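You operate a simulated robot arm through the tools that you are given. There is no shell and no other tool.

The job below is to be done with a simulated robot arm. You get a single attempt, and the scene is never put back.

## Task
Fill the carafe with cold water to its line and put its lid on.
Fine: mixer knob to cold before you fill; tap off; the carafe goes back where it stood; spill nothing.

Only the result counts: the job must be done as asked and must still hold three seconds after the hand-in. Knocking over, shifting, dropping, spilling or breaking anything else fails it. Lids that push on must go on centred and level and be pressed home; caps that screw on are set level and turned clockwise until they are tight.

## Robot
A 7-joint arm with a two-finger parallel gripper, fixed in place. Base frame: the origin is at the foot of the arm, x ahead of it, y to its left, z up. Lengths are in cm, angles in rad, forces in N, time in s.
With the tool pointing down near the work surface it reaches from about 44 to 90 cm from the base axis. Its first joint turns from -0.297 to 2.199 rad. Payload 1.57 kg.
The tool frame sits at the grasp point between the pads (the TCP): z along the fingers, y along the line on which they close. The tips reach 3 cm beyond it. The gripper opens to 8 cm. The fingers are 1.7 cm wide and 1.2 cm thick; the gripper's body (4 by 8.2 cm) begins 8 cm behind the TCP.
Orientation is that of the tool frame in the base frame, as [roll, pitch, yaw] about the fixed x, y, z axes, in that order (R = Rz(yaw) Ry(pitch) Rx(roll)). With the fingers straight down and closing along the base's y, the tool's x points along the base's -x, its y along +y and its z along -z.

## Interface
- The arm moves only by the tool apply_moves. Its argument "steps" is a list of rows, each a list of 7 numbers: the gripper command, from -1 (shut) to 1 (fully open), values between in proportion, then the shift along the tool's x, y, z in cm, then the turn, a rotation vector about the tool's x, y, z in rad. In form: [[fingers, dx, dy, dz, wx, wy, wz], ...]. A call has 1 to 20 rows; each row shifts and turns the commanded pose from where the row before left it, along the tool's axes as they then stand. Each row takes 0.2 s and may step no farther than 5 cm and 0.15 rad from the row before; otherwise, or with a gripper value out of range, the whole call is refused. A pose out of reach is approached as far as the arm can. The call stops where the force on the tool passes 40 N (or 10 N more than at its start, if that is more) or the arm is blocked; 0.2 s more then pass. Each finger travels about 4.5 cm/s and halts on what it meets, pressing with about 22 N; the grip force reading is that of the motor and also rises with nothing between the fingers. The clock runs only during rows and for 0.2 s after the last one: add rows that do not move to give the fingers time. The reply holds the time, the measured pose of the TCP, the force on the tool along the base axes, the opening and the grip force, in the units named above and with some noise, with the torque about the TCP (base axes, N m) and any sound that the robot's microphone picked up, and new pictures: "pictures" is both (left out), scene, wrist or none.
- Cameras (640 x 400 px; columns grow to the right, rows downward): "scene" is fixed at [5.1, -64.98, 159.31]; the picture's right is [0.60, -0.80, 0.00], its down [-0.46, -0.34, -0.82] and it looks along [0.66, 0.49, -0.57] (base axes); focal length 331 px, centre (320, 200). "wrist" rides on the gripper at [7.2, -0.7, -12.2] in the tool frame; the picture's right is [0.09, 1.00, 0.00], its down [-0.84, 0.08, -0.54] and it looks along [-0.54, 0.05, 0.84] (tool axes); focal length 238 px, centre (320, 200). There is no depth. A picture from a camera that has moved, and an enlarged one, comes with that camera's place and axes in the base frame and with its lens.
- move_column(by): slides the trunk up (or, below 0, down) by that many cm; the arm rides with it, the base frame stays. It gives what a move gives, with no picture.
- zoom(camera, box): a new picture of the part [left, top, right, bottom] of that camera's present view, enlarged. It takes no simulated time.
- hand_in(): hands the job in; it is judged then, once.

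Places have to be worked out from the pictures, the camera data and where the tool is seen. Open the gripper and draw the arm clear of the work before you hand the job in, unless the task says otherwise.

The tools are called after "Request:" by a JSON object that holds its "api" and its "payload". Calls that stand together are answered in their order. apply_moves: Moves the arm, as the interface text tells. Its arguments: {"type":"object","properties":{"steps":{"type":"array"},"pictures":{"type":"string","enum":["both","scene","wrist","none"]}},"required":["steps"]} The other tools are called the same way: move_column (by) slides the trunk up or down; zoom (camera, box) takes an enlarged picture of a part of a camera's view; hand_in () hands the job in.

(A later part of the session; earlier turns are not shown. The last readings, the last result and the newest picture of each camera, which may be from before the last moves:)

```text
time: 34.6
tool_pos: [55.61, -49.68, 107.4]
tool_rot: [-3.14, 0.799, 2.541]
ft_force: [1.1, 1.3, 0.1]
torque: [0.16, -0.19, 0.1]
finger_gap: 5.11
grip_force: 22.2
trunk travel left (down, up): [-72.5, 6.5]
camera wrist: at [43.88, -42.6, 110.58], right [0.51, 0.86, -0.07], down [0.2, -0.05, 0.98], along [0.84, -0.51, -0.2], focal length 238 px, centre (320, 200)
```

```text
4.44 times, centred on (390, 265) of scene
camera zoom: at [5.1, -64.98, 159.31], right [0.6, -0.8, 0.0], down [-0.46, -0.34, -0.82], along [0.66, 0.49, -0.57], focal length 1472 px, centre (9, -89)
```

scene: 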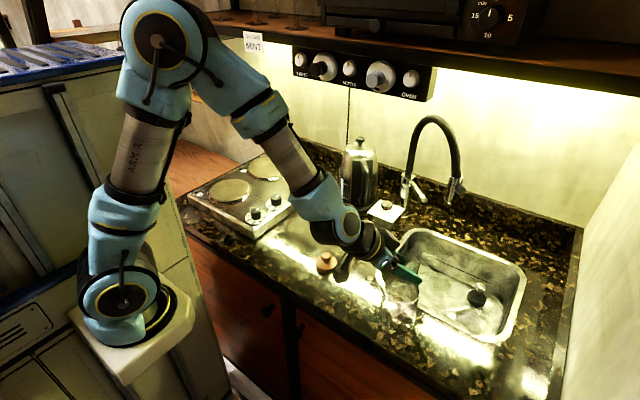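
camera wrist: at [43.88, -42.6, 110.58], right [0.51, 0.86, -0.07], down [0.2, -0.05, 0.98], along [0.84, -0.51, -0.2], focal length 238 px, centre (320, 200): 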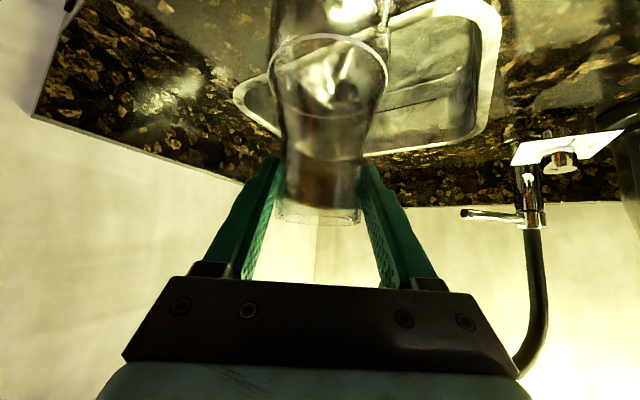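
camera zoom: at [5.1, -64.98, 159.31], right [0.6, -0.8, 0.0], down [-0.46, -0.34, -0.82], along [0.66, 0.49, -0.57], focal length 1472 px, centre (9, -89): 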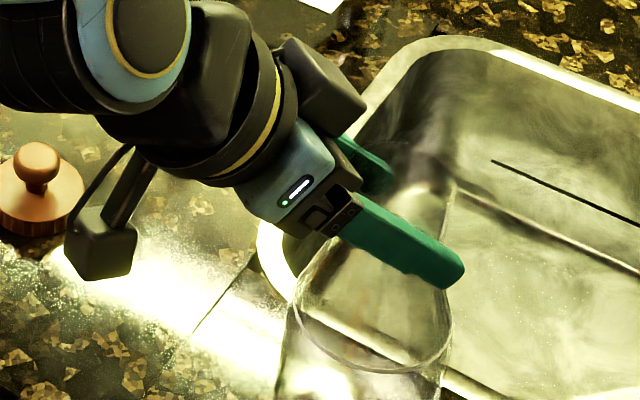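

The neck is held, gap 5.11. I'll note this pose (55.6, -49.7, 107.4) for the return and lift 4 cm slowly.

Request:
{"api": "apply_moves", "payload": {"steps": [[-0.4, -0.36, 0, -0.35, 0, 0, 0], [-0.4, -0.72, 0, -0.7, 0, 0, 0], [-0.4, -0.72, 0, -0.7, 0, 0, 0], [-0.4, -0.72, 0, -0.7, 0, 0, 0], [-0.4, -0.36, 0, -0.35, 0, 0, 0], [-0.4, 0, 0, 0, 0, 0, 0]], "pictures": "both"}}

Request:
{"api": "zoom", "payload": {"camera": "wrist", "box": [220, 0, 420, 250]}}

Request:
{"api": "zoom", "payload": {"camera": "scene", "box": [340, 210, 440, 320]}}

```text
time: 36.0
tool_pos: [55.57, -49.78, 111.45]
tool_rot: [-3.141, 0.8, 2.542]
ft_force: [-0.3, -0.9, -3.6]
torque: [0.03, 0.0, -0.06]
finger_gap: 5.1
grip_force: 22.1
trunk travel left (down, up): [-72.5, 6.5]
camera wrist: at [43.87, -42.6, 114.63], right [0.51, 0.86, -0.07], down [0.2, -0.05, 0.98], along [0.84, -0.51, -0.2], focal length 238 px, centre (320, 200)
```

scene: 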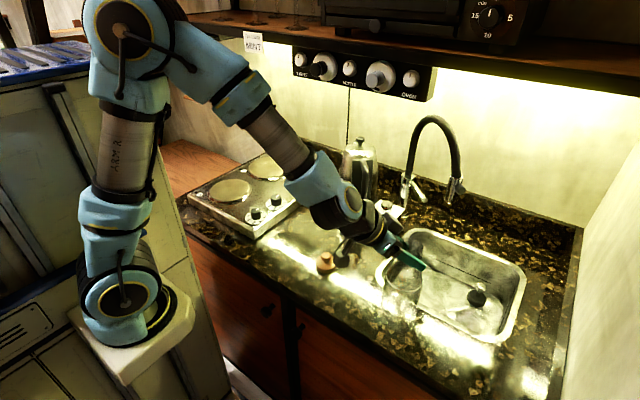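
wrist: 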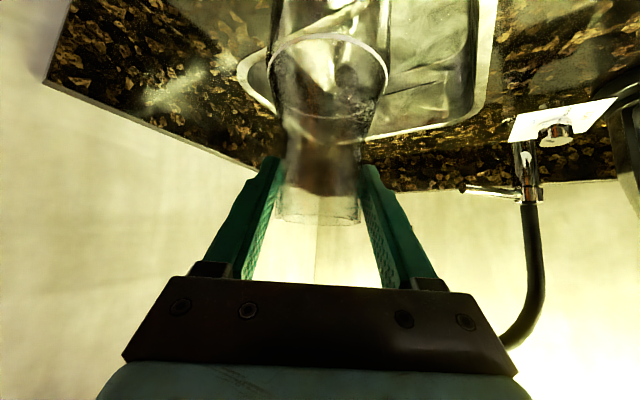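

```text
1.60 times, centred on (320, 125) of wrist
camera zoom: at [43.87, -42.6, 114.63], right [0.51, 0.86, -0.07], down [0.2, -0.05, 0.98], along [0.84, -0.51, -0.2], focal length 381 px, centre (320, 320)
```

zoom: 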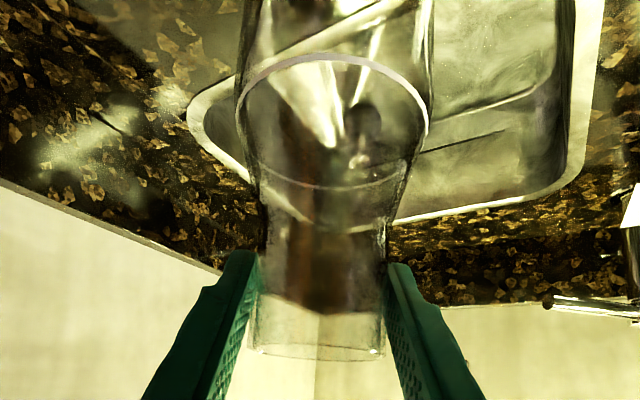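

```text
3.64 times, centred on (390, 265) of scene
camera zoom: at [5.1, -64.98, 159.31], right [0.6, -0.8, 0.0], down [-0.46, -0.34, -0.82], along [0.66, 0.49, -0.57], focal length 1205 px, centre (66, -36)
```

zoom: 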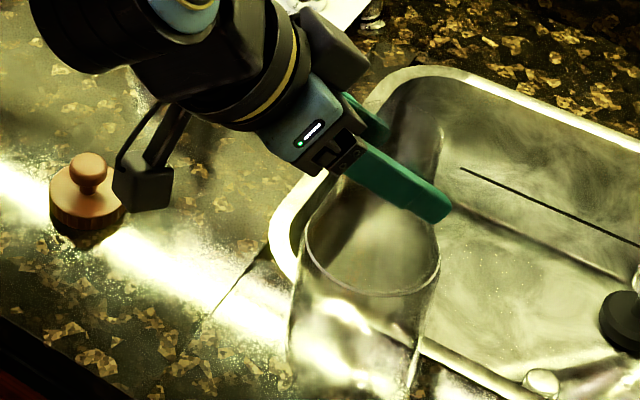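

The carafe (about 0.37 kg) hangs upright and clear. I'll carry it horizontally over the front part of the sink, stopping short of the spout.

Request:
{"api": "apply_moves", "payload": {"steps": [[-0.4, -1.643, 1.57, 1.69, 0, 0, 0], [-0.4, -1.643, 1.57, 1.69, 0, 0, 0], [-0.4, -1.643, 1.57, 1.69, 0, 0, 0], [-0.4, -1.643, 1.57, 1.69, 0, 0, 0], [-0.4, -1.643, 1.57, 1.69, 0, 0, 0], [-0.4, -1.643, 1.57, 1.69, 0, 0, 0], [-0.4, 0, 0, 0, 0, 0, 0]], "pictures": "both"}}

Request:
{"api": "zoom", "payload": {"camera": "scene", "box": [380, 180, 540, 350]}}

Request:
{"api": "zoom", "payload": {"camera": "wrist", "box": [200, 0, 460, 260]}}

```text
time: 37.6
tool_pos: [72.6, -49.93, 111.38]
tool_rot: [-3.142, 0.801, 2.541]
ft_force: [0.4, 0.1, -4.1]
torque: [0.03, 0.02, -0.02]
finger_gap: 5.12
grip_force: 21.3
trunk travel left (down, up): [-72.5, 6.5]
camera wrist: at [60.9, -42.8, 114.63], right [0.51, 0.86, -0.07], down [0.2, -0.05, 0.98], along [0.84, -0.51, -0.2], focal length 238 px, centre (320, 200)
```

scene: 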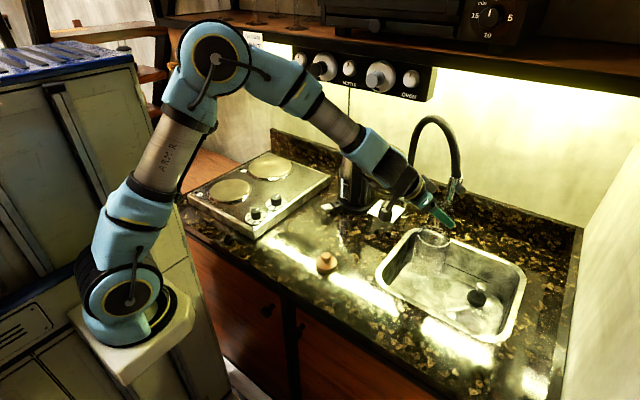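
wrist: 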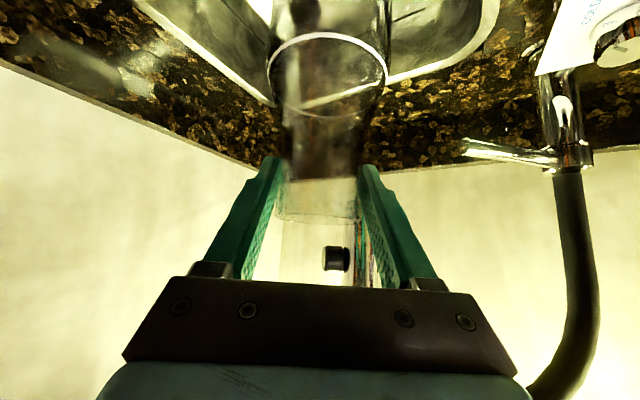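

```text
2.35 times, centred on (460, 265) of scene
camera zoom: at [5.1, -64.98, 159.31], right [0.6, -0.8, 0.0], down [-0.46, -0.34, -0.82], along [0.66, 0.49, -0.57], focal length 780 px, centre (-9, 47)
```

zoom: 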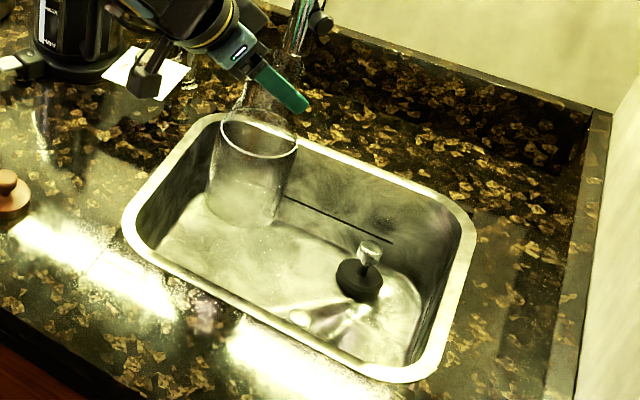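

```text
1.54 times, centred on (330, 130) of wrist
camera zoom: at [60.9, -42.8, 114.63], right [0.51, 0.86, -0.07], down [0.2, -0.05, 0.98], along [0.84, -0.51, -0.2], focal length 367 px, centre (305, 308)
```

zoom: 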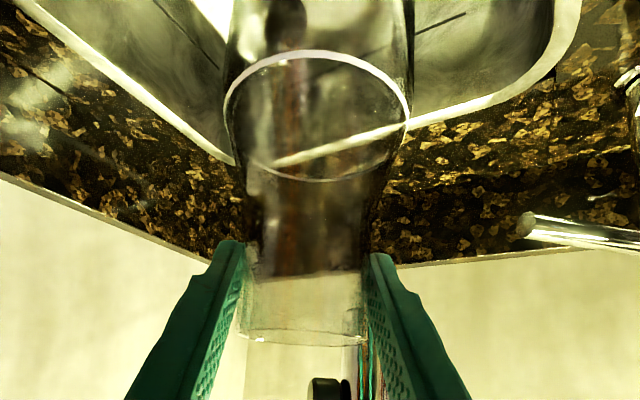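

The carafe hangs over the front half of the sink. I'll lower it 10 cm straight down inside the basin.

Request:
{"api": "apply_moves", "payload": {"steps": [[-0.4, 1.148, 0, 1.115, 0, 0, 0], [-0.4, 1.435, 0, 1.393, 0, 0, 0], [-0.4, 1.435, 0, 1.393, 0, 0, 0], [-0.4, 1.435, 0, 1.393, 0, 0, 0], [-0.4, 1.435, 0, 1.393, 0, 0, 0], [-0.4, 0, 0, 0, 0, 0, 0]], "pictures": "both"}}

Request:
{"api": "zoom", "payload": {"camera": "scene", "box": [380, 180, 540, 350]}}

Request:
{"api": "zoom", "payload": {"camera": "wrist", "box": [200, 40, 500, 290]}}

```text
time: 39.0
tool_pos: [72.46, -49.97, 101.81]
tool_rot: [3.14, 0.8, 2.543]
ft_force: [-0.1, -0.1, -4.5]
torque: [0.03, 0.03, 0.03]
finger_gap: 5.13
grip_force: 21.9
trunk travel left (down, up): [-72.5, 6.5]
camera wrist: at [60.81, -42.74, 105.02], right [0.51, 0.86, -0.07], down [0.2, -0.05, 0.98], along [0.84, -0.51, -0.2], focal length 238 px, centre (320, 200)
```

scene: 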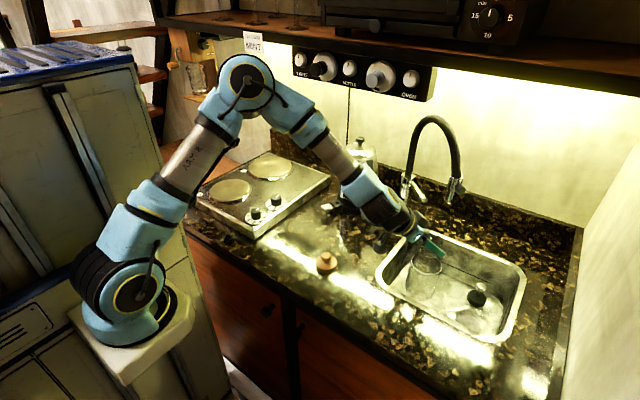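
wrist: 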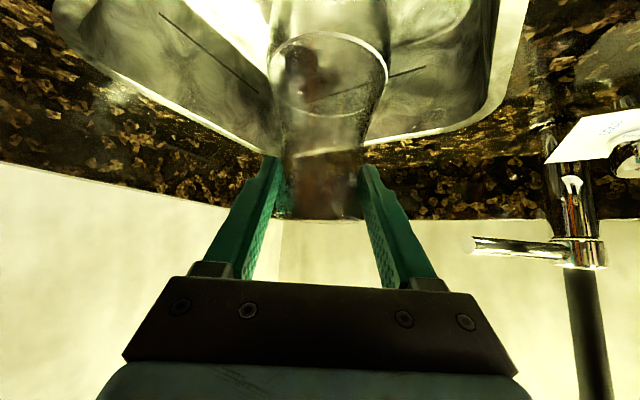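

```text
2.35 times, centred on (460, 265) of scene
camera zoom: at [5.1, -64.98, 159.31], right [0.6, -0.8, 0.0], down [-0.46, -0.34, -0.82], along [0.66, 0.49, -0.57], focal length 780 px, centre (-9, 47)
```

zoom: 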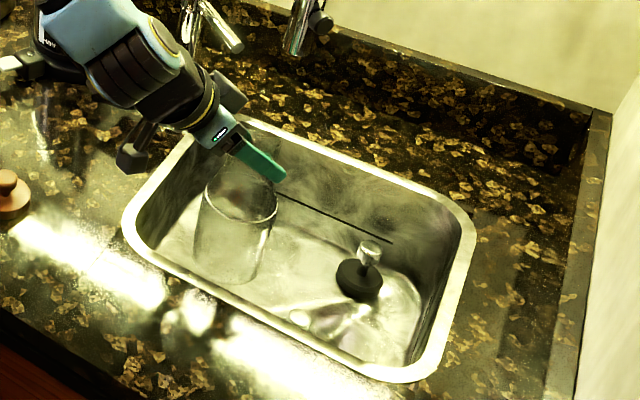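

```text
1.60 times, centred on (350, 165) of wrist
camera zoom: at [60.81, -42.74, 105.02], right [0.51, 0.86, -0.07], down [0.2, -0.05, 0.98], along [0.84, -0.51, -0.2], focal length 381 px, centre (272, 256)
```

zoom: 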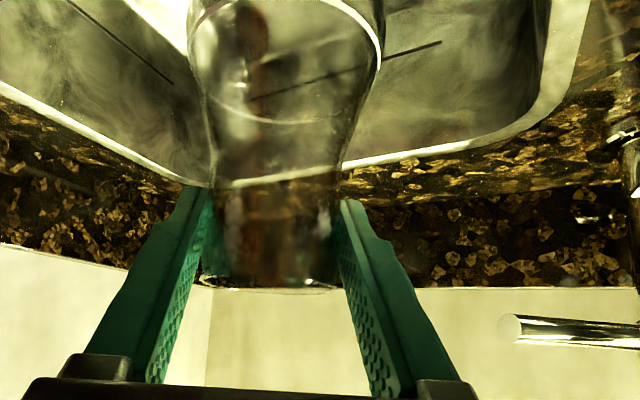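

The carafe is inside the basin, bottom at about 83. I'll lower 3 cm more and then slide it under the spout at (80.6, -50.3), keeping the hand well below the outlet.

Request:
{"api": "apply_moves", "payload": {"steps": [[-0.4, 1.076, 0, 1.045, 0, 0, 0], [-0.4, 1.076, 0, 1.045, 0, 0, 0], [-0.4, -0.89, 0.87, 0.91, 0, 0, 0], [-0.4, -0.89, 0.87, 0.91, 0, 0, 0], [-0.4, -0.89, 0.87, 0.91, 0, 0, 0], [-0.4, -0.89, 0.87, 0.91, 0, 0, 0], [-0.4, -0.89, 0.87, 0.91, 0, 0, 0], [-0.4, 0, 0, 0, 0, 0, 0]], "pictures": "both"}}

Request:
{"api": "zoom", "payload": {"camera": "scene", "box": [390, 160, 510, 320]}}

Request:
{"api": "zoom", "payload": {"camera": "wrist", "box": [200, 100, 460, 300]}}

```text
time: 40.8
tool_pos: [80.17, -49.85, 98.71]
tool_rot: [3.141, 0.802, 2.543]
ft_force: [0.4, -1.0, -3.7]
torque: [0.02, 0.05, 0.0]
finger_gap: 5.14
grip_force: 22.4
trunk travel left (down, up): [-72.5, 6.5]
camera wrist: at [68.55, -42.72, 101.99], right [0.51, 0.86, -0.07], down [0.2, -0.05, 0.98], along [0.84, -0.51, -0.2], focal length 238 px, centre (320, 200)
```

scene: 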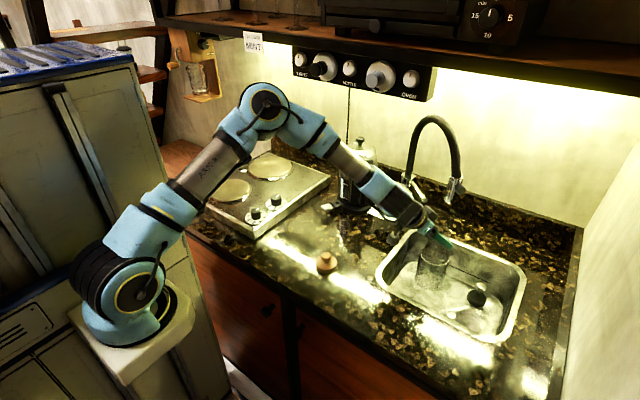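
wrist: 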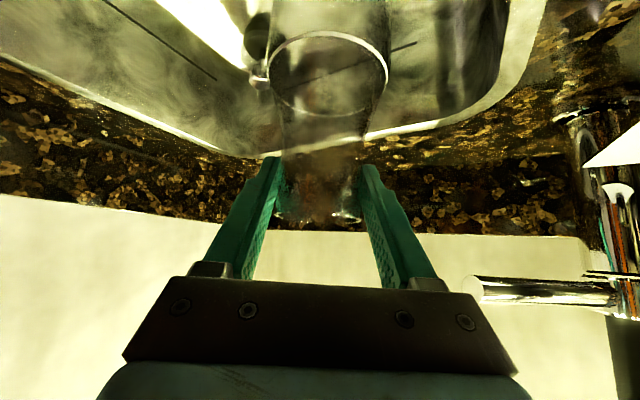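

```text
2.50 times, centred on (450, 240) of scene
camera zoom: at [5.1, -64.98, 159.31], right [0.6, -0.8, 0.0], down [-0.46, -0.34, -0.82], along [0.66, 0.49, -0.57], focal length 828 px, centre (-5, 100)
```

zoom: 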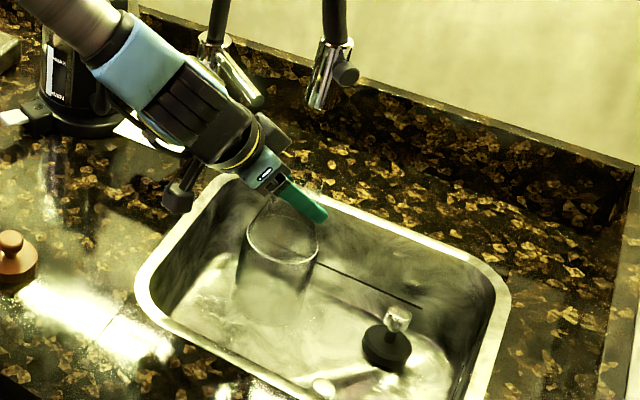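

```text
2.00 times, centred on (330, 200) of wrist
camera zoom: at [68.55, -42.72, 101.99], right [0.51, 0.86, -0.07], down [0.2, -0.05, 0.98], along [0.84, -0.51, -0.2], focal length 477 px, centre (300, 200)
```

zoom: 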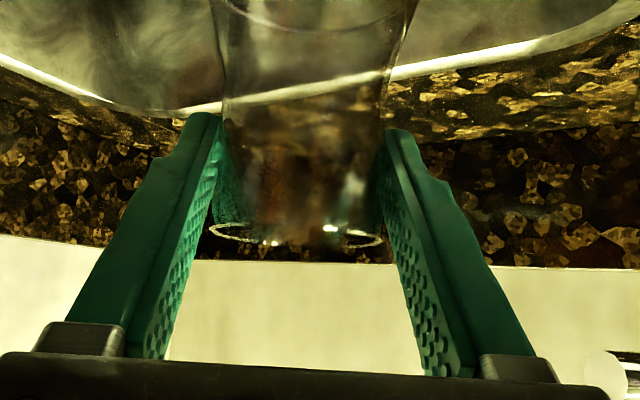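

The carafe ring projects right beneath the spout in the scene view, within about 0.4 cm. Now I'll lower it toward the sink floor.

Request:
{"api": "apply_moves", "payload": {"steps": [[-0.4, 0.717, 0, 0.697, 0, 0, 0], [-0.4, 0.717, 0, 0.697, 0, 0, 0], [-0.4, 0.215, 0, 0.209, 0, 0, 0], [-0.4, 0, 0, 0, 0, 0, 0]], "pictures": "none"}}

```text
time: 41.8
tool_pos: [80.3, -49.75, 96.39]
tool_rot: [-3.141, 0.8, 2.539]
ft_force: [-0.9, 0.2, -4.1]
torque: [-0.02, 0.02, 0.0]
finger_gap: 5.13
grip_force: 21.7
trunk travel left (down, up): [-72.5, 6.5]
```

Still hanging free (-4.1 N). I'll continue down in small steps.

Request:
{"api": "apply_moves", "payload": {"steps": [[-0.4, 0.143, 0, 0.139, 0, 0, 0], [-0.4, 0.143, 0, 0.139, 0, 0, 0], [-0.4, 0, 0, 0, 0, 0, 0]], "pictures": "none"}}

```text
time: 42.6
tool_pos: [80.16, -49.86, 95.96]
tool_rot: [-3.14, 0.799, 2.542]
ft_force: [0.2, 0.4, -4.0]
torque: [0.0, 0.0, 0.01]
finger_gap: 5.12
grip_force: 21.9
trunk travel left (down, up): [-72.5, 6.5]
```

Still no contact, so I'll take two more small steps and a picture.

Request:
{"api": "apply_moves", "payload": {"steps": [[-0.4, 0.143, 0, 0.139, 0, 0, 0], [-0.4, 0.143, 0, 0.139, 0, 0, 0], [-0.4, 0, 0, 0, 0, 0, 0]], "pictures": "scene"}}

Request:
{"api": "zoom", "payload": {"camera": "scene", "box": [400, 220, 500, 330]}}

```text
time: 43.4
tool_pos: [80.2, -49.93, 95.64]
tool_rot: [-3.141, 0.799, 2.542]
ft_force: [0.0, 1.7, -3.7]
torque: [0.3, -0.17, 0.09]
finger_gap: 5.1
grip_force: 22.0
trunk travel left (down, up): [-72.5, 6.5]
```

scene: 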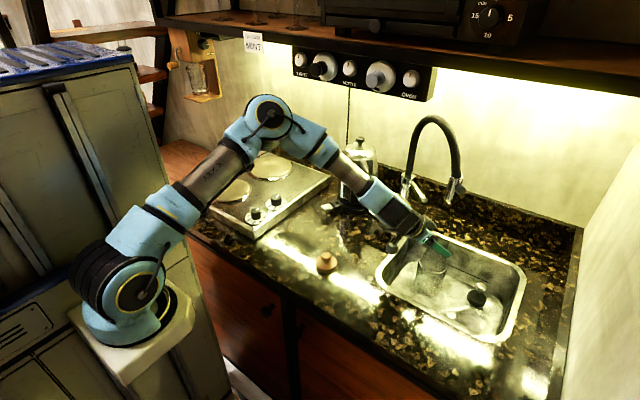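

```text
3.64 times, centred on (450, 275) of scene
camera zoom: at [5.1, -64.98, 159.31], right [0.6, -0.8, 0.0], down [-0.46, -0.34, -0.82], along [0.66, 0.49, -0.57], focal length 1205 px, centre (-153, -73)
```

zoom: 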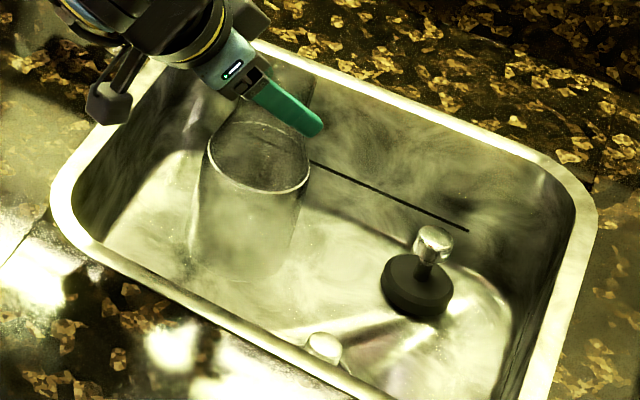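

A torque is appearing, so the base has likely just touched the floor. I'll lower a bit more to see it take the weight.

Request:
{"api": "apply_moves", "payload": {"steps": [[-0.4, 0.108, 0, 0.105, 0, 0, 0], [-0.4, 0, 0, 0, 0, 0, 0]], "pictures": "both"}}

Request:
{"api": "zoom", "payload": {"camera": "wrist", "box": [200, 0, 460, 240]}}

```text
time: 44.0
tool_pos: [80.06, -49.91, 95.39]
tool_rot: [-3.141, 0.801, 2.541]
ft_force: [-1.4, -0.1, -3.7]
torque: [0.02, 0.03, 0.0]
finger_gap: 5.14
grip_force: 21.7
trunk travel left (down, up): [-72.5, 6.5]
camera wrist: at [68.53, -42.8, 98.74], right [0.51, 0.86, -0.07], down [0.2, -0.05, 0.98], along [0.84, -0.51, -0.2], focal length 238 px, centre (320, 200)
```

scene: 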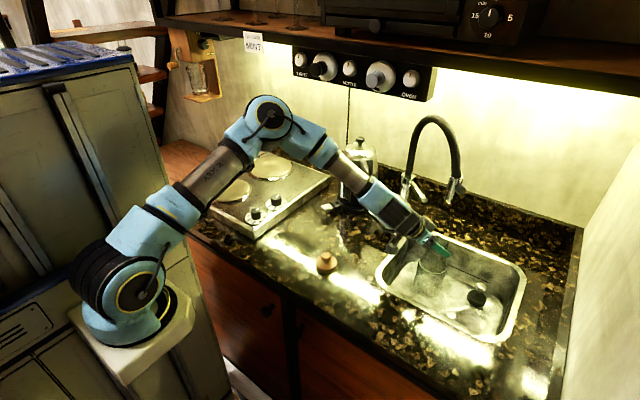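
wrist: 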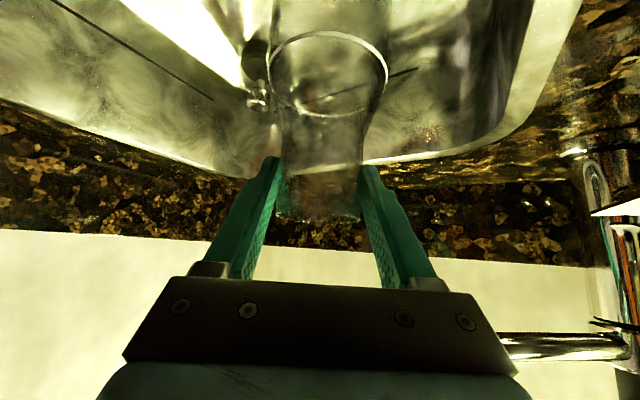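

```text
1.67 times, centred on (330, 120) of wrist
camera zoom: at [68.53, -42.8, 98.74], right [0.51, 0.86, -0.07], down [0.2, -0.05, 0.98], along [0.84, -0.51, -0.2], focal length 397 px, centre (303, 333)
```

zoom: 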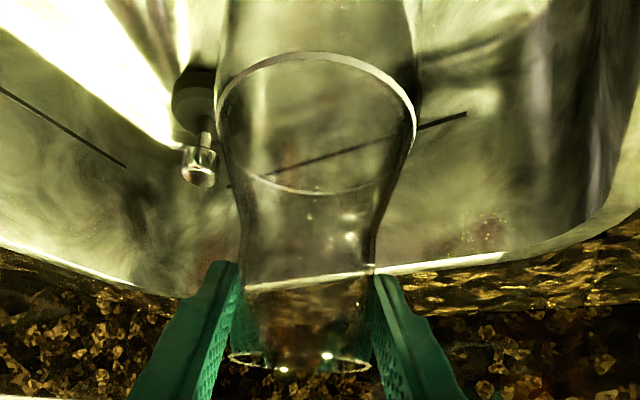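

It's still hanging at -3.7 N, so the floor is a bit lower than I estimated. I'll continue down in small increments.

Request:
{"api": "apply_moves", "payload": {"steps": [[-0.4, 0.108, 0, 0.105, 0, 0, 0], [-0.4, 0.108, 0, 0.105, 0, 0, 0], [-0.4, 0, 0, 0, 0, 0, 0]], "pictures": "none"}}

```text
time: 44.8
tool_pos: [80.3, -49.99, 95.1]
tool_rot: [3.141, 0.8, 2.542]
ft_force: [-0.8, 0.3, -4.0]
torque: [0.02, 0.04, -0.01]
finger_gap: 5.12
grip_force: 21.9
trunk travel left (down, up): [-72.5, 6.5]
```

Still free. I'll repeat.

Request:
{"api": "apply_moves", "payload": {"steps": [[-0.4, 0.108, 0, 0.105, 0, 0, 0], [-0.4, 0.108, 0, 0.105, 0, 0, 0], [-0.4, 0, 0, 0, 0, 0, 0]], "pictures": "none"}}

```text
time: 45.6
tool_pos: [80.19, -49.92, 94.72]
tool_rot: [-3.141, 0.798, 2.541]
ft_force: [0.6, 0.4, -5.0]
torque: [-0.01, 0.02, -0.03]
finger_gap: 5.12
grip_force: 22.1
trunk travel left (down, up): [-72.5, 6.5]
```

No contact yet, so I'll keep going down slowly.

Request:
{"api": "apply_moves", "payload": {"steps": [[-0.4, 0.108, 0, 0.105, 0, 0, 0], [-0.4, 0.108, 0, 0.105, 0, 0, 0], [-0.4, 0, 0, 0, 0, 0, 0]], "pictures": "none"}}

```text
time: 46.4
tool_pos: [80.23, -49.89, 94.56]
tool_rot: [3.14, 0.801, 2.54]
ft_force: [-0.2, 0.6, -4.4]
torque: [0.0, 0.01, -0.01]
finger_gap: 5.08
grip_force: 21.7
trunk travel left (down, up): [-72.5, 6.5]
```

The weight still reads about -4.4 N. I'll take a couple more steps and a picture to compare.

Request:
{"api": "apply_moves", "payload": {"steps": [[-0.4, 0.108, 0, 0.105, 0, 0, 0], [-0.4, 0.108, 0, 0.105, 0, 0, 0], [-0.4, 0, 0, 0, 0, 0, 0]], "pictures": "both"}}

Request:
{"api": "zoom", "payload": {"camera": "scene", "box": [400, 220, 500, 330]}}

Request:
{"api": "zoom", "payload": {"camera": "wrist", "box": [200, 0, 460, 240]}}

```text
time: 47.2
tool_pos: [80.22, -49.91, 94.22]
tool_rot: [3.141, 0.8, 2.54]
ft_force: [0.2, 0.4, -3.7]
torque: [0.0, 0.01, -0.01]
finger_gap: 5.12
grip_force: 21.6
trunk travel left (down, up): [-72.5, 6.5]
camera wrist: at [68.57, -42.81, 97.48], right [0.51, 0.86, -0.07], down [0.2, -0.05, 0.98], along [0.84, -0.51, -0.2], focal length 238 px, centre (320, 200)
```

scene: 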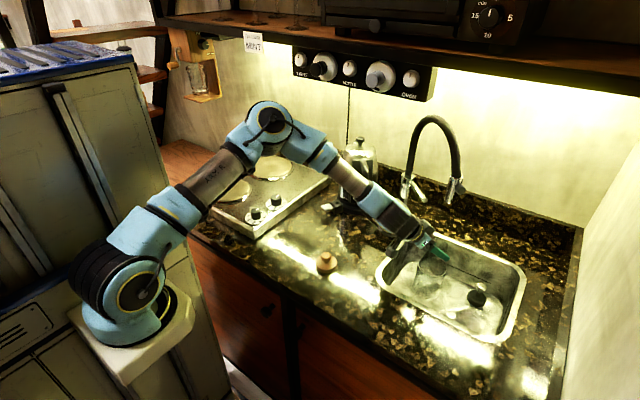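
wrist: 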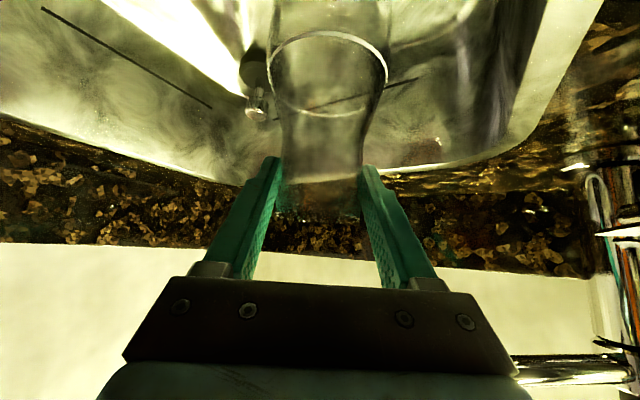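

```text
3.64 times, centred on (450, 275) of scene
camera zoom: at [5.1, -64.98, 159.31], right [0.6, -0.8, 0.0], down [-0.46, -0.34, -0.82], along [0.66, 0.49, -0.57], focal length 1205 px, centre (-153, -73)
```

zoom: 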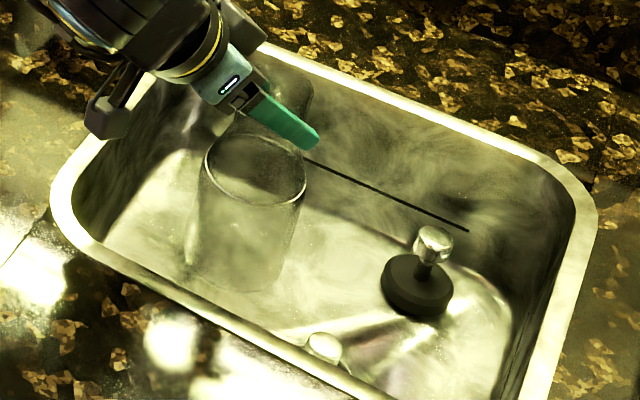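

```text
1.67 times, centred on (330, 120) of wrist
camera zoom: at [68.57, -42.81, 97.48], right [0.51, 0.86, -0.07], down [0.2, -0.05, 0.98], along [0.84, -0.51, -0.2], focal length 397 px, centre (303, 333)
```

zoom: 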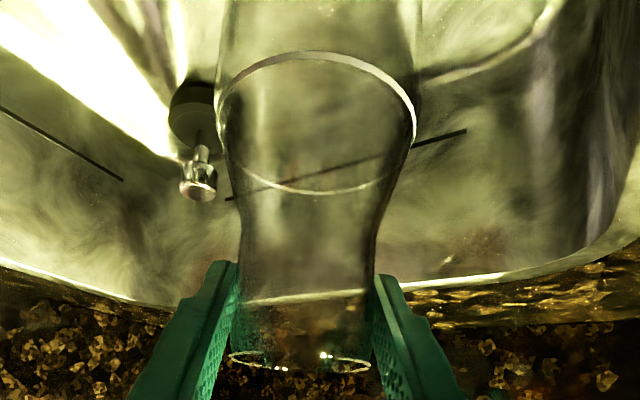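

Still hanging at a computed bottom of about z 75.6. The hand has clearance above the rim, so I'll keep stepping down.

Request:
{"api": "apply_moves", "payload": {"steps": [[-0.4, 0.143, 0, 0.139, 0, 0, 0], [-0.4, 0.143, 0, 0.139, 0, 0, 0], [-0.4, 0, 0, 0, 0, 0, 0]], "pictures": "none"}}

```text
time: 48.0
tool_pos: [80.26, -49.77, 93.87]
tool_rot: [-3.141, 0.801, 2.541]
ft_force: [-0.1, 1.0, -4.4]
torque: [0.03, 0.02, -0.01]
finger_gap: 5.11
grip_force: 21.8
trunk travel left (down, up): [-72.5, 6.5]
```

No contact yet. I'll take another small step pair.

Request:
{"api": "apply_moves", "payload": {"steps": [[-0.4, 0.143, 0, 0.139, 0, 0, 0], [-0.4, 0.143, 0, 0.139, 0, 0, 0], [-0.4, 0, 0, 0, 0, 0, 0]], "pictures": "none"}}

```text
time: 48.8
tool_pos: [80.25, -49.98, 93.44]
tool_rot: [3.141, 0.802, 2.541]
ft_force: [-1.7, 0.0, -1.0]
torque: [-0.07, -0.03, 0.0]
finger_gap: 5.11
grip_force: 22.1
trunk travel left (down, up): [-72.5, 6.5]
```

The weight dropped from -4 to -1 N, so the base is touching the sink floor. I'll ease down a hair more to seat it flat.

Request:
{"api": "apply_moves", "payload": {"steps": [[-0.4, 0.072, 0, 0.07, 0, 0, 0], [-0.4, 0, 0, 0, 0, 0, 0]], "pictures": "both"}}

Request:
{"api": "zoom", "payload": {"camera": "scene", "box": [400, 220, 500, 330]}}

Request:
{"api": "zoom", "payload": {"camera": "wrist", "box": [200, 0, 460, 240]}}

```text
time: 49.4
tool_pos: [80.2, -49.97, 93.51]
tool_rot: [-3.141, 0.803, 2.541]
ft_force: [-1.9, 0.7, 6.3]
torque: [-0.04, 0.08, 0.0]
finger_gap: 5.11
grip_force: 21.7
trunk travel left (down, up): [-72.5, 6.5]
camera wrist: at [68.56, -42.8, 96.74], right [0.51, 0.86, -0.07], down [0.2, -0.05, 0.98], along [0.84, -0.51, -0.2], focal length 238 px, centre (320, 200)
```

scene: 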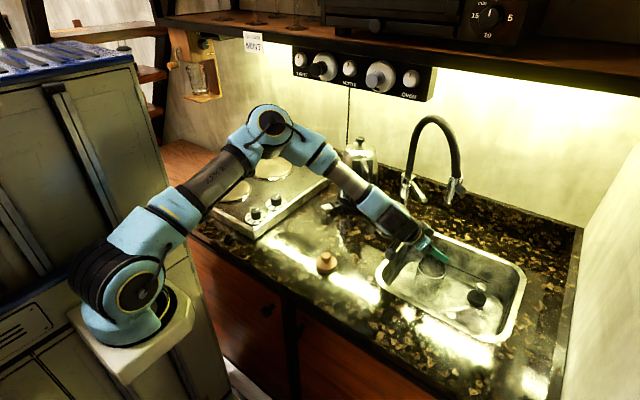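
wrist: 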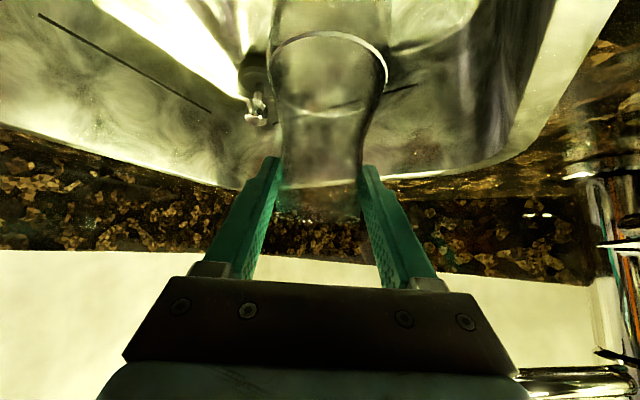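

```text
3.64 times, centred on (450, 275) of scene
camera zoom: at [5.1, -64.98, 159.31], right [0.6, -0.8, 0.0], down [-0.46, -0.34, -0.82], along [0.66, 0.49, -0.57], focal length 1205 px, centre (-153, -73)
```

zoom: 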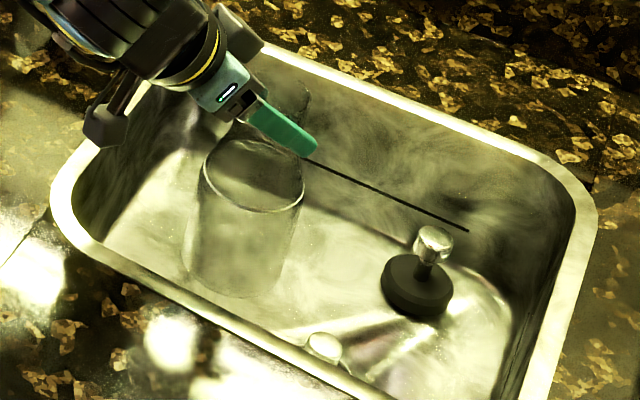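

```text
1.67 times, centred on (330, 120) of wrist
camera zoom: at [68.56, -42.8, 96.74], right [0.51, 0.86, -0.07], down [0.2, -0.05, 0.98], along [0.84, -0.51, -0.2], focal length 397 px, centre (303, 333)
```

zoom: 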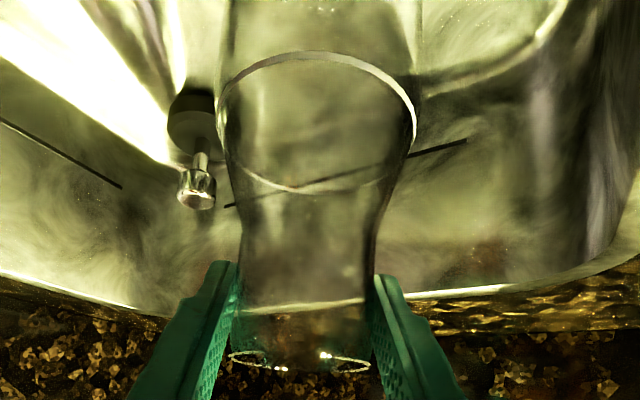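

The carafe stands on the sink floor (TCP z 93.5, so floor at about 74.8). I'll relax, open the fingers, and back away horizontally.

Request:
{"api": "apply_moves", "payload": {"steps": [[-0.4, -0.05, 0, -0.049, 0, 0, 0], [0.3, 0, 0, 0, 0, 0, 0], [0.6, 0, 0, 0, 0, 0, 0], [1, 0, 0, 0, 0, 0, 0], [1, 0, 0, 0, 0, 0, 0], [1, 0.697, 0, -0.717, 0, 0, 0], [1, 1.39, 0, -1.43, 0, 0, 0], [1, 1.39, 0, -1.43, 0, 0, 0], [1, 1.39, 0, -1.43, 0, 0, 0]], "pictures": "both"}}

Request:
{"api": "zoom", "payload": {"camera": "scene", "box": [400, 160, 500, 320]}}

Request:
{"api": "zoom", "payload": {"camera": "wrist", "box": [200, 0, 460, 240]}}

```text
time: 51.4
tool_pos: [74.37, -46.01, 93.42]
tool_rot: [-3.141, 0.799, 2.542]
ft_force: [-0.5, -0.4, 0.2]
torque: [0.0, 0.0, -0.01]
finger_gap: 8.0
grip_force: 0.1
trunk travel left (down, up): [-72.5, 6.5]
camera wrist: at [62.76, -38.86, 96.68], right [0.51, 0.86, -0.07], down [0.2, -0.05, 0.98], along [0.84, -0.51, -0.2], focal length 238 px, centre (320, 200)
```

scene: 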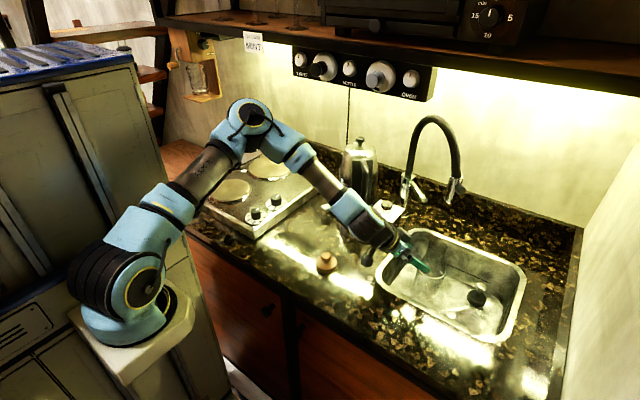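
wrist: 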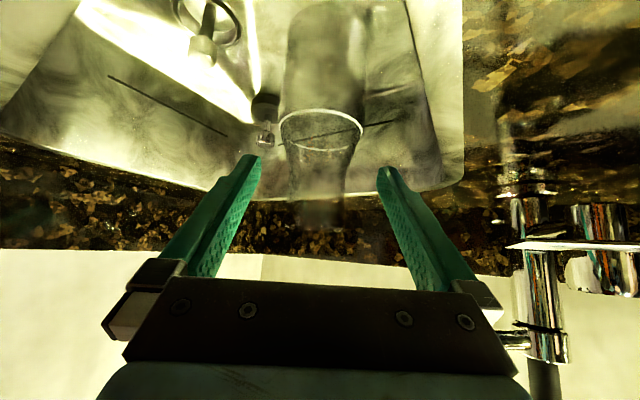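

```text
2.50 times, centred on (450, 240) of scene
camera zoom: at [5.1, -64.98, 159.31], right [0.6, -0.8, 0.0], down [-0.46, -0.34, -0.82], along [0.66, 0.49, -0.57], focal length 828 px, centre (-5, 100)
```

zoom: 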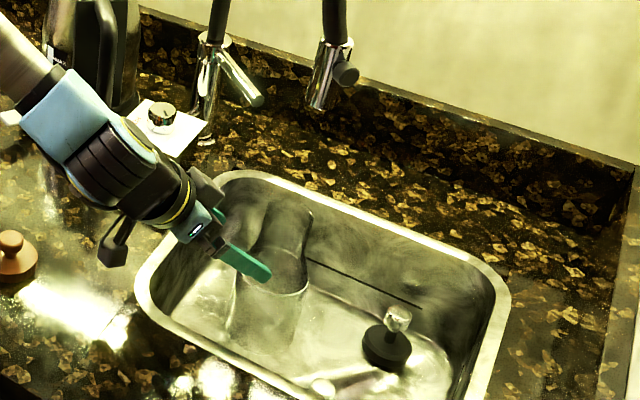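

```text
1.67 times, centred on (330, 120) of wrist
camera zoom: at [62.76, -38.86, 96.68], right [0.51, 0.86, -0.07], down [0.2, -0.05, 0.98], along [0.84, -0.51, -0.2], focal length 397 px, centre (303, 333)
```

zoom: 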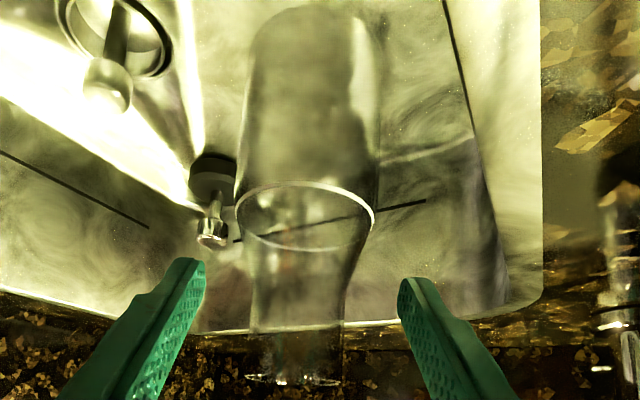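

The carafe stands freely under the spout. I'll back off further and rise, then check the alignment of mouth and outlet.

Request:
{"api": "apply_moves", "payload": {"steps": [[1, 1.39, 0, -1.43, 0, 0, 0], [1, 1.39, 0, -1.43, 0, 0, 0], [1, -2.15, 0, -2.09, 0, 0, 0], [1, -2.15, 0, -2.09, 0, 0, 0], [1, -2.15, 0, -2.09, 0, 0, 0], [1, -2.15, 0, -2.09, 0, 0, 0], [1, 0, 0, 0, 0, 0, 0]], "pictures": "both"}}

Request:
{"api": "zoom", "payload": {"camera": "scene", "box": [390, 160, 490, 310]}}

Request:
{"api": "zoom", "payload": {"camera": "wrist", "box": [200, 40, 500, 280]}}

```text
time: 53.0
tool_pos: [71.26, -43.61, 105.49]
tool_rot: [3.14, 0.8, 2.541]
ft_force: [-0.9, -0.3, 0.1]
torque: [0.03, 0.02, 0.02]
finger_gap: 7.99
grip_force: 0.0
trunk travel left (down, up): [-72.5, 6.5]
camera wrist: at [59.53, -36.64, 108.7], right [0.51, 0.86, -0.07], down [0.2, -0.05, 0.98], along [0.84, -0.51, -0.2], focal length 238 px, centre (320, 200)
```

scene: 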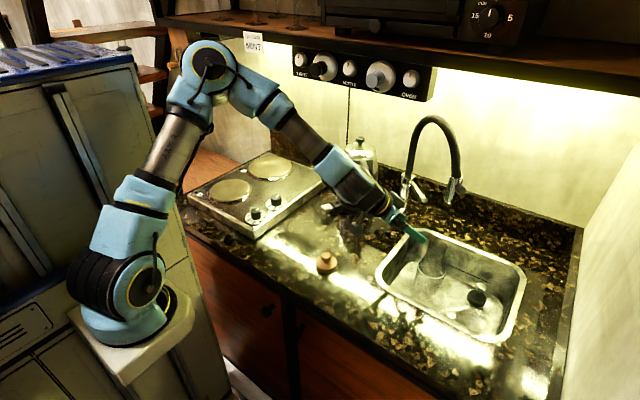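
wrist: 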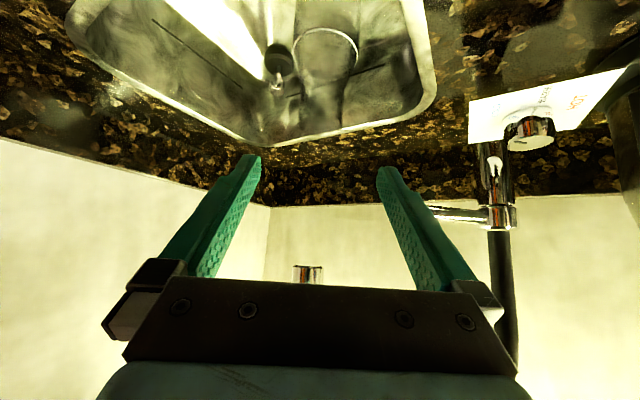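

```text
2.67 times, centred on (440, 235) of scene
camera zoom: at [5.1, -64.98, 159.31], right [0.6, -0.8, 0.0], down [-0.46, -0.34, -0.82], along [0.66, 0.49, -0.57], focal length 884 px, centre (0, 107)
```

zoom: 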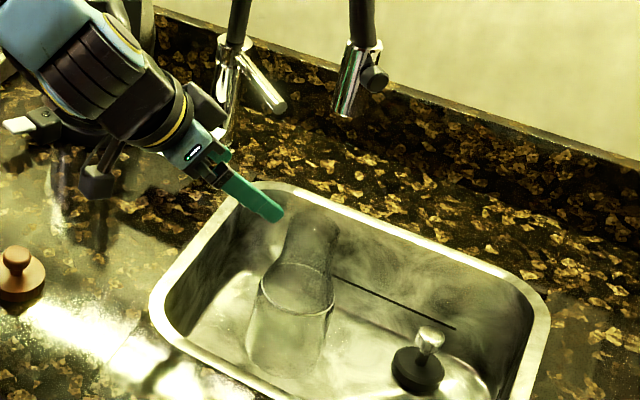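

```text
1.67 times, centred on (350, 160) of wrist
camera zoom: at [59.53, -36.64, 108.7], right [0.51, 0.86, -0.07], down [0.2, -0.05, 0.98], along [0.84, -0.51, -0.2], focal length 397 px, centre (270, 267)
```

zoom: 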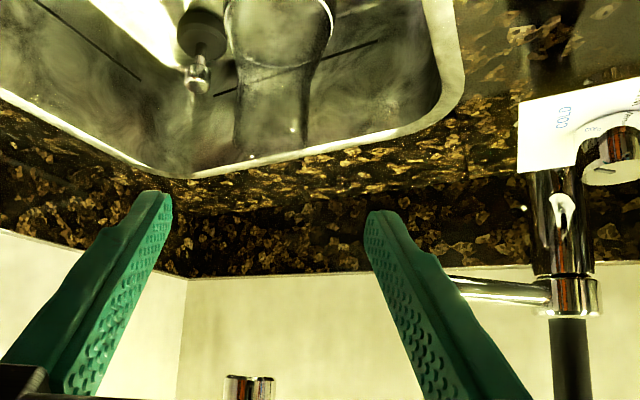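

The outlet and mouth line up laterally to within about 0.4 cm. I'll zoom in from the scene camera to check the other direction.

Request:
{"api": "zoom", "payload": {"camera": "scene", "box": [425, 180, 475, 270]}}

Request:
{"api": "zoom", "payload": {"camera": "scene", "box": [425, 225, 475, 265]}}

```text
4.44 times, centred on (450, 225) of scene
camera zoom: at [5.1, -64.98, 159.31], right [0.6, -0.8, 0.0], down [-0.46, -0.34, -0.82], along [0.66, 0.49, -0.57], focal length 1472 px, centre (-258, 89)
```

zoom: 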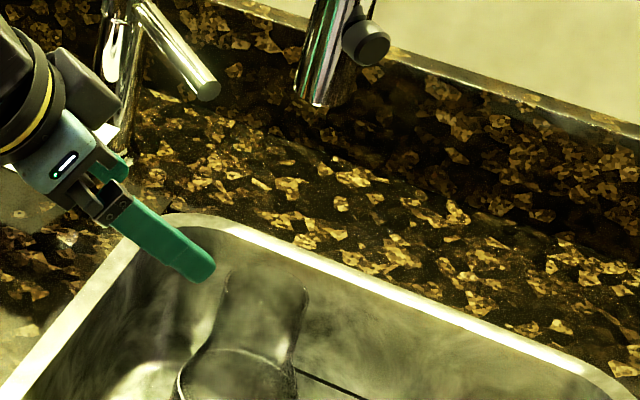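

```text
10.00 times, centred on (450, 245) of scene
camera zoom: at [5.1, -64.98, 159.31], right [0.6, -0.8, 0.0], down [-0.46, -0.34, -0.82], along [0.66, 0.49, -0.57], focal length 3313 px, centre (-980, -250)
```

zoom: 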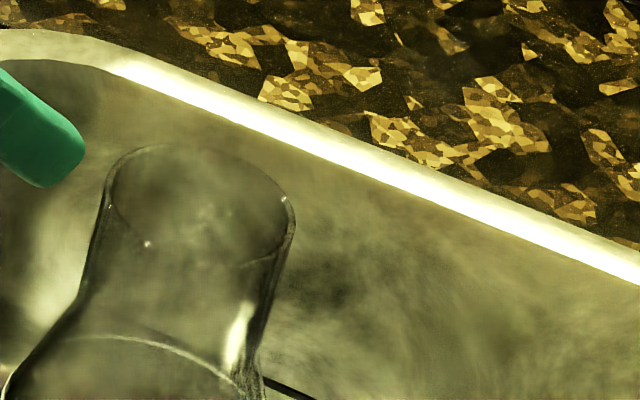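

The mouth is at about (80.6, -50.05). Let me measure the outlet more precisely.

Request:
{"api": "zoom", "payload": {"camera": "scene", "box": [435, 170, 475, 210]}}

Request:
{"api": "zoom", "payload": {"camera": "wrist", "box": [285, 255, 335, 295]}}

Request:
{"api": "zoom", "payload": {"camera": "wrist", "box": [280, 20, 370, 150]}}

```text
10.00 times, centred on (455, 190) of scene
camera zoom: at [5.1, -64.98, 159.31], right [0.6, -0.8, 0.0], down [-0.46, -0.34, -0.82], along [0.66, 0.49, -0.57], focal length 3313 px, centre (-1030, 300)
```

zoom: 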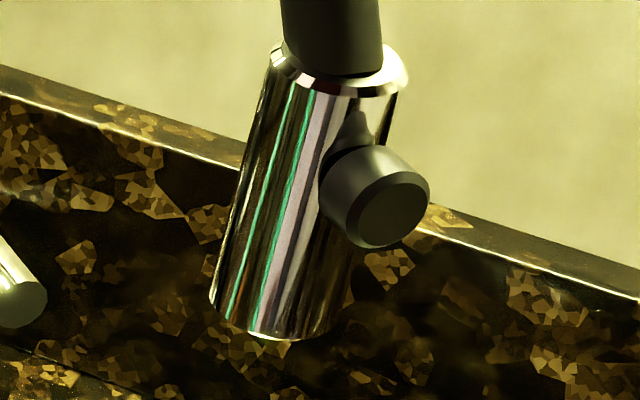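

```text
10.00 times, centred on (310, 275) of wrist
camera zoom: at [59.53, -36.64, 108.7], right [0.51, 0.86, -0.07], down [0.2, -0.05, 0.98], along [0.84, -0.51, -0.2], focal length 2384 px, centre (420, -550)
```

zoom: 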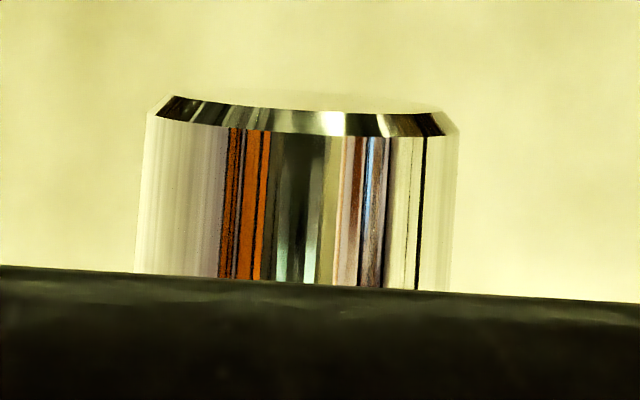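

```text
3.08 times, centred on (325, 85) of wrist
camera zoom: at [59.53, -36.64, 108.7], right [0.51, 0.86, -0.07], down [0.2, -0.05, 0.98], along [0.84, -0.51, -0.2], focal length 733 px, centre (305, 554)
```

zoom: 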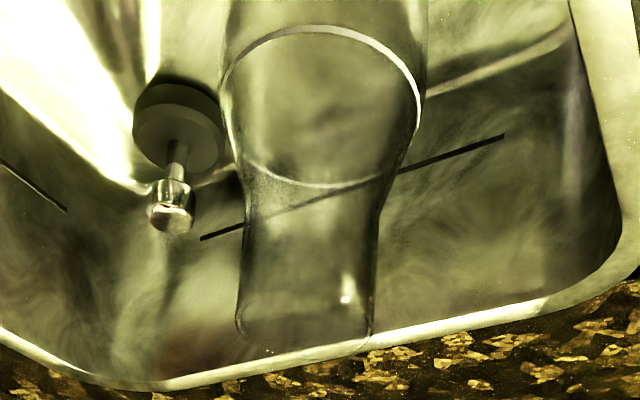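

Carafe mouth (80.5, -50.15) and outlet (80.3, -50.3) agree to within 0.3 cm, so water will fall straight in. To capture the lever rod between the fingers, I'll roll the hand 90° (camera to the right) here in free space.

Request:
{"api": "apply_moves", "payload": {"steps": [[0.5, 0, 0, 0, 0, 0, -0.143], [0.2, 0, 0, 0, 0, 0, -0.143], [0, 0, 0, 0, 0, 0, -0.143], [0, 0, 0, 0, 0, 0, -0.143], [0, 0, 0, 0, 0, 0, -0.143], [0, 0, 0, 0, 0, 0, -0.143], [0, 0, 0, 0, 0, 0, -0.143], [0, 0, 0, 0, 0, 0, -0.143], [0, 0, 0, 0, 0, 0, -0.143], [0, 0, 0, 0, 0, 0, -0.143], [0, 0, 0, 0, 0, 0, -0.14], [0, 0, 0, 0, 0, 0, 0]], "pictures": "both"}}

```text
time: 55.6
tool_pos: [73.16, -45.0, 106.65]
tool_rot: [-2.353, 0.0, -2.176]
ft_force: [0.2, -0.8, 0.0]
torque: [0.0, 0.01, 0.02]
finger_gap: 4.0
grip_force: 0.2
out of reach, approached as far as the arm can: row 10, 11
trunk travel left (down, up): [-72.5, 6.5]
camera wrist: at [62.38, -46.47, 115.67], right [-0.63, 0.32, -0.71], down [0.11, 0.94, 0.33], along [0.77, 0.13, -0.63], focal length 238 px, centre (320, 200)
```

scene: 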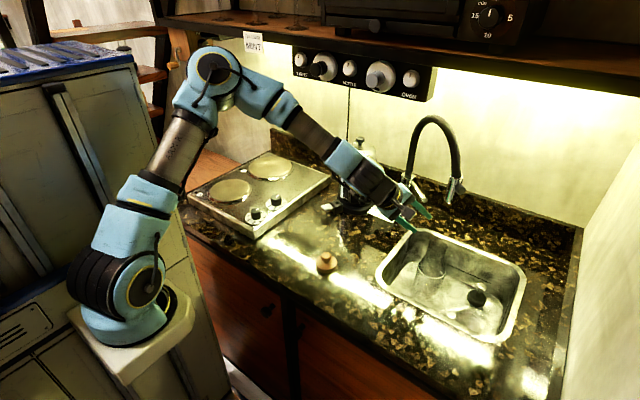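
wrist: 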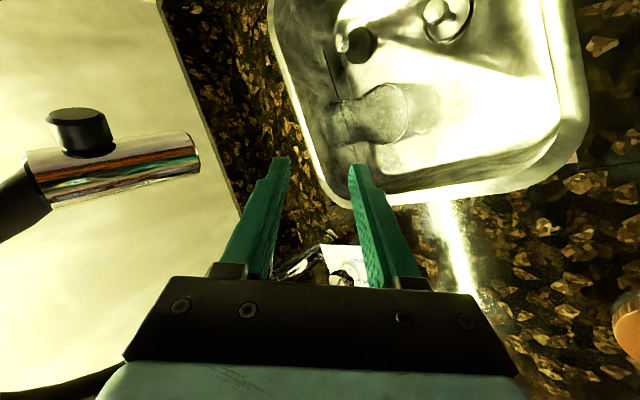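

The orientation is reached: finger closing direction perpendicular to the lever, camera to the right. Now I'll move to a standoff up-and-back from the lever.

Request:
{"api": "apply_moves", "payload": {"steps": [[0, -2.2, -1.34, 0.12, 0, 0, 0], [0, -2.2, -1.34, 0.12, 0, 0, 0], [0, -2.2, -1.34, 0.12, 0, 0, 0], [0, -2.2, -1.34, 0.12, 0, 0, 0], [0, -2.2, -1.34, 0.12, 0, 0, 0], [0, -2.2, -1.34, 0.12, 0, 0, 0], [0, 0, 0, 0, 0, 0, 0]], "pictures": "both"}}

Request:
{"api": "zoom", "payload": {"camera": "scene", "box": [340, 130, 480, 260]}}

```text
time: 57.2
tool_pos: [85.62, -37.56, 111.89]
tool_rot: [-2.342, 0.001, -2.171]
ft_force: [-0.2, 0.6, -1.1]
torque: [-0.04, -0.03, 0.03]
finger_gap: 4.02
grip_force: 0.1
trunk travel left (down, up): [-72.5, 6.5]
camera wrist: at [74.78, -38.91, 120.81], right [-0.62, 0.32, -0.71], down [0.11, 0.94, 0.32], along [0.77, 0.12, -0.62], focal length 238 px, centre (320, 200)
```

scene: 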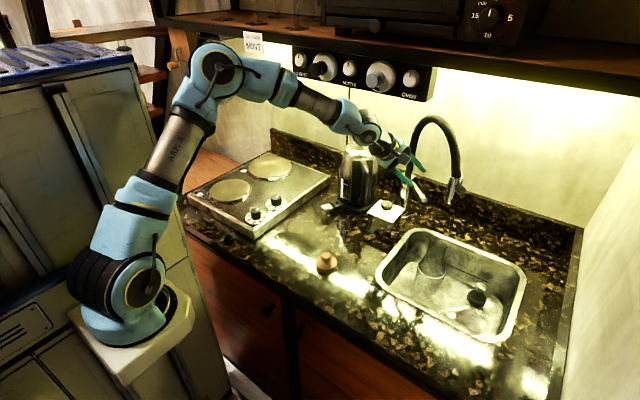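
wrist: 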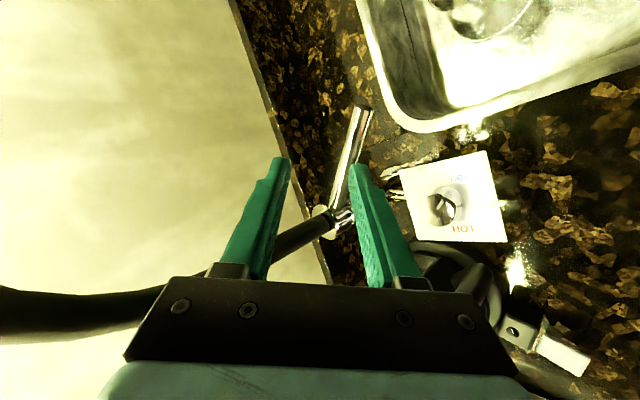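

```text
3.08 times, centred on (410, 195) of scene
camera zoom: at [5.1, -64.98, 159.31], right [0.6, -0.8, 0.0], down [-0.46, -0.34, -0.82], along [0.66, 0.49, -0.57], focal length 1020 px, centre (43, 215)
```

zoom: 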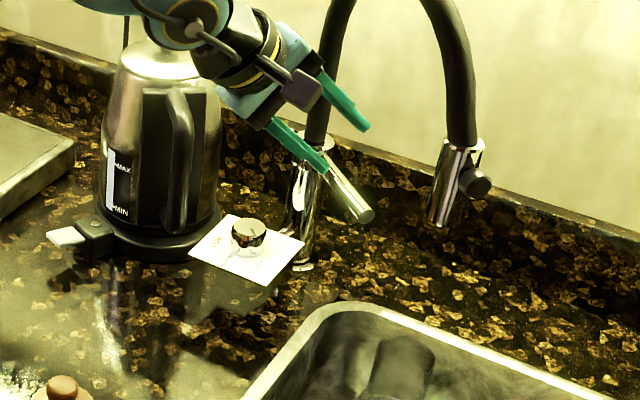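

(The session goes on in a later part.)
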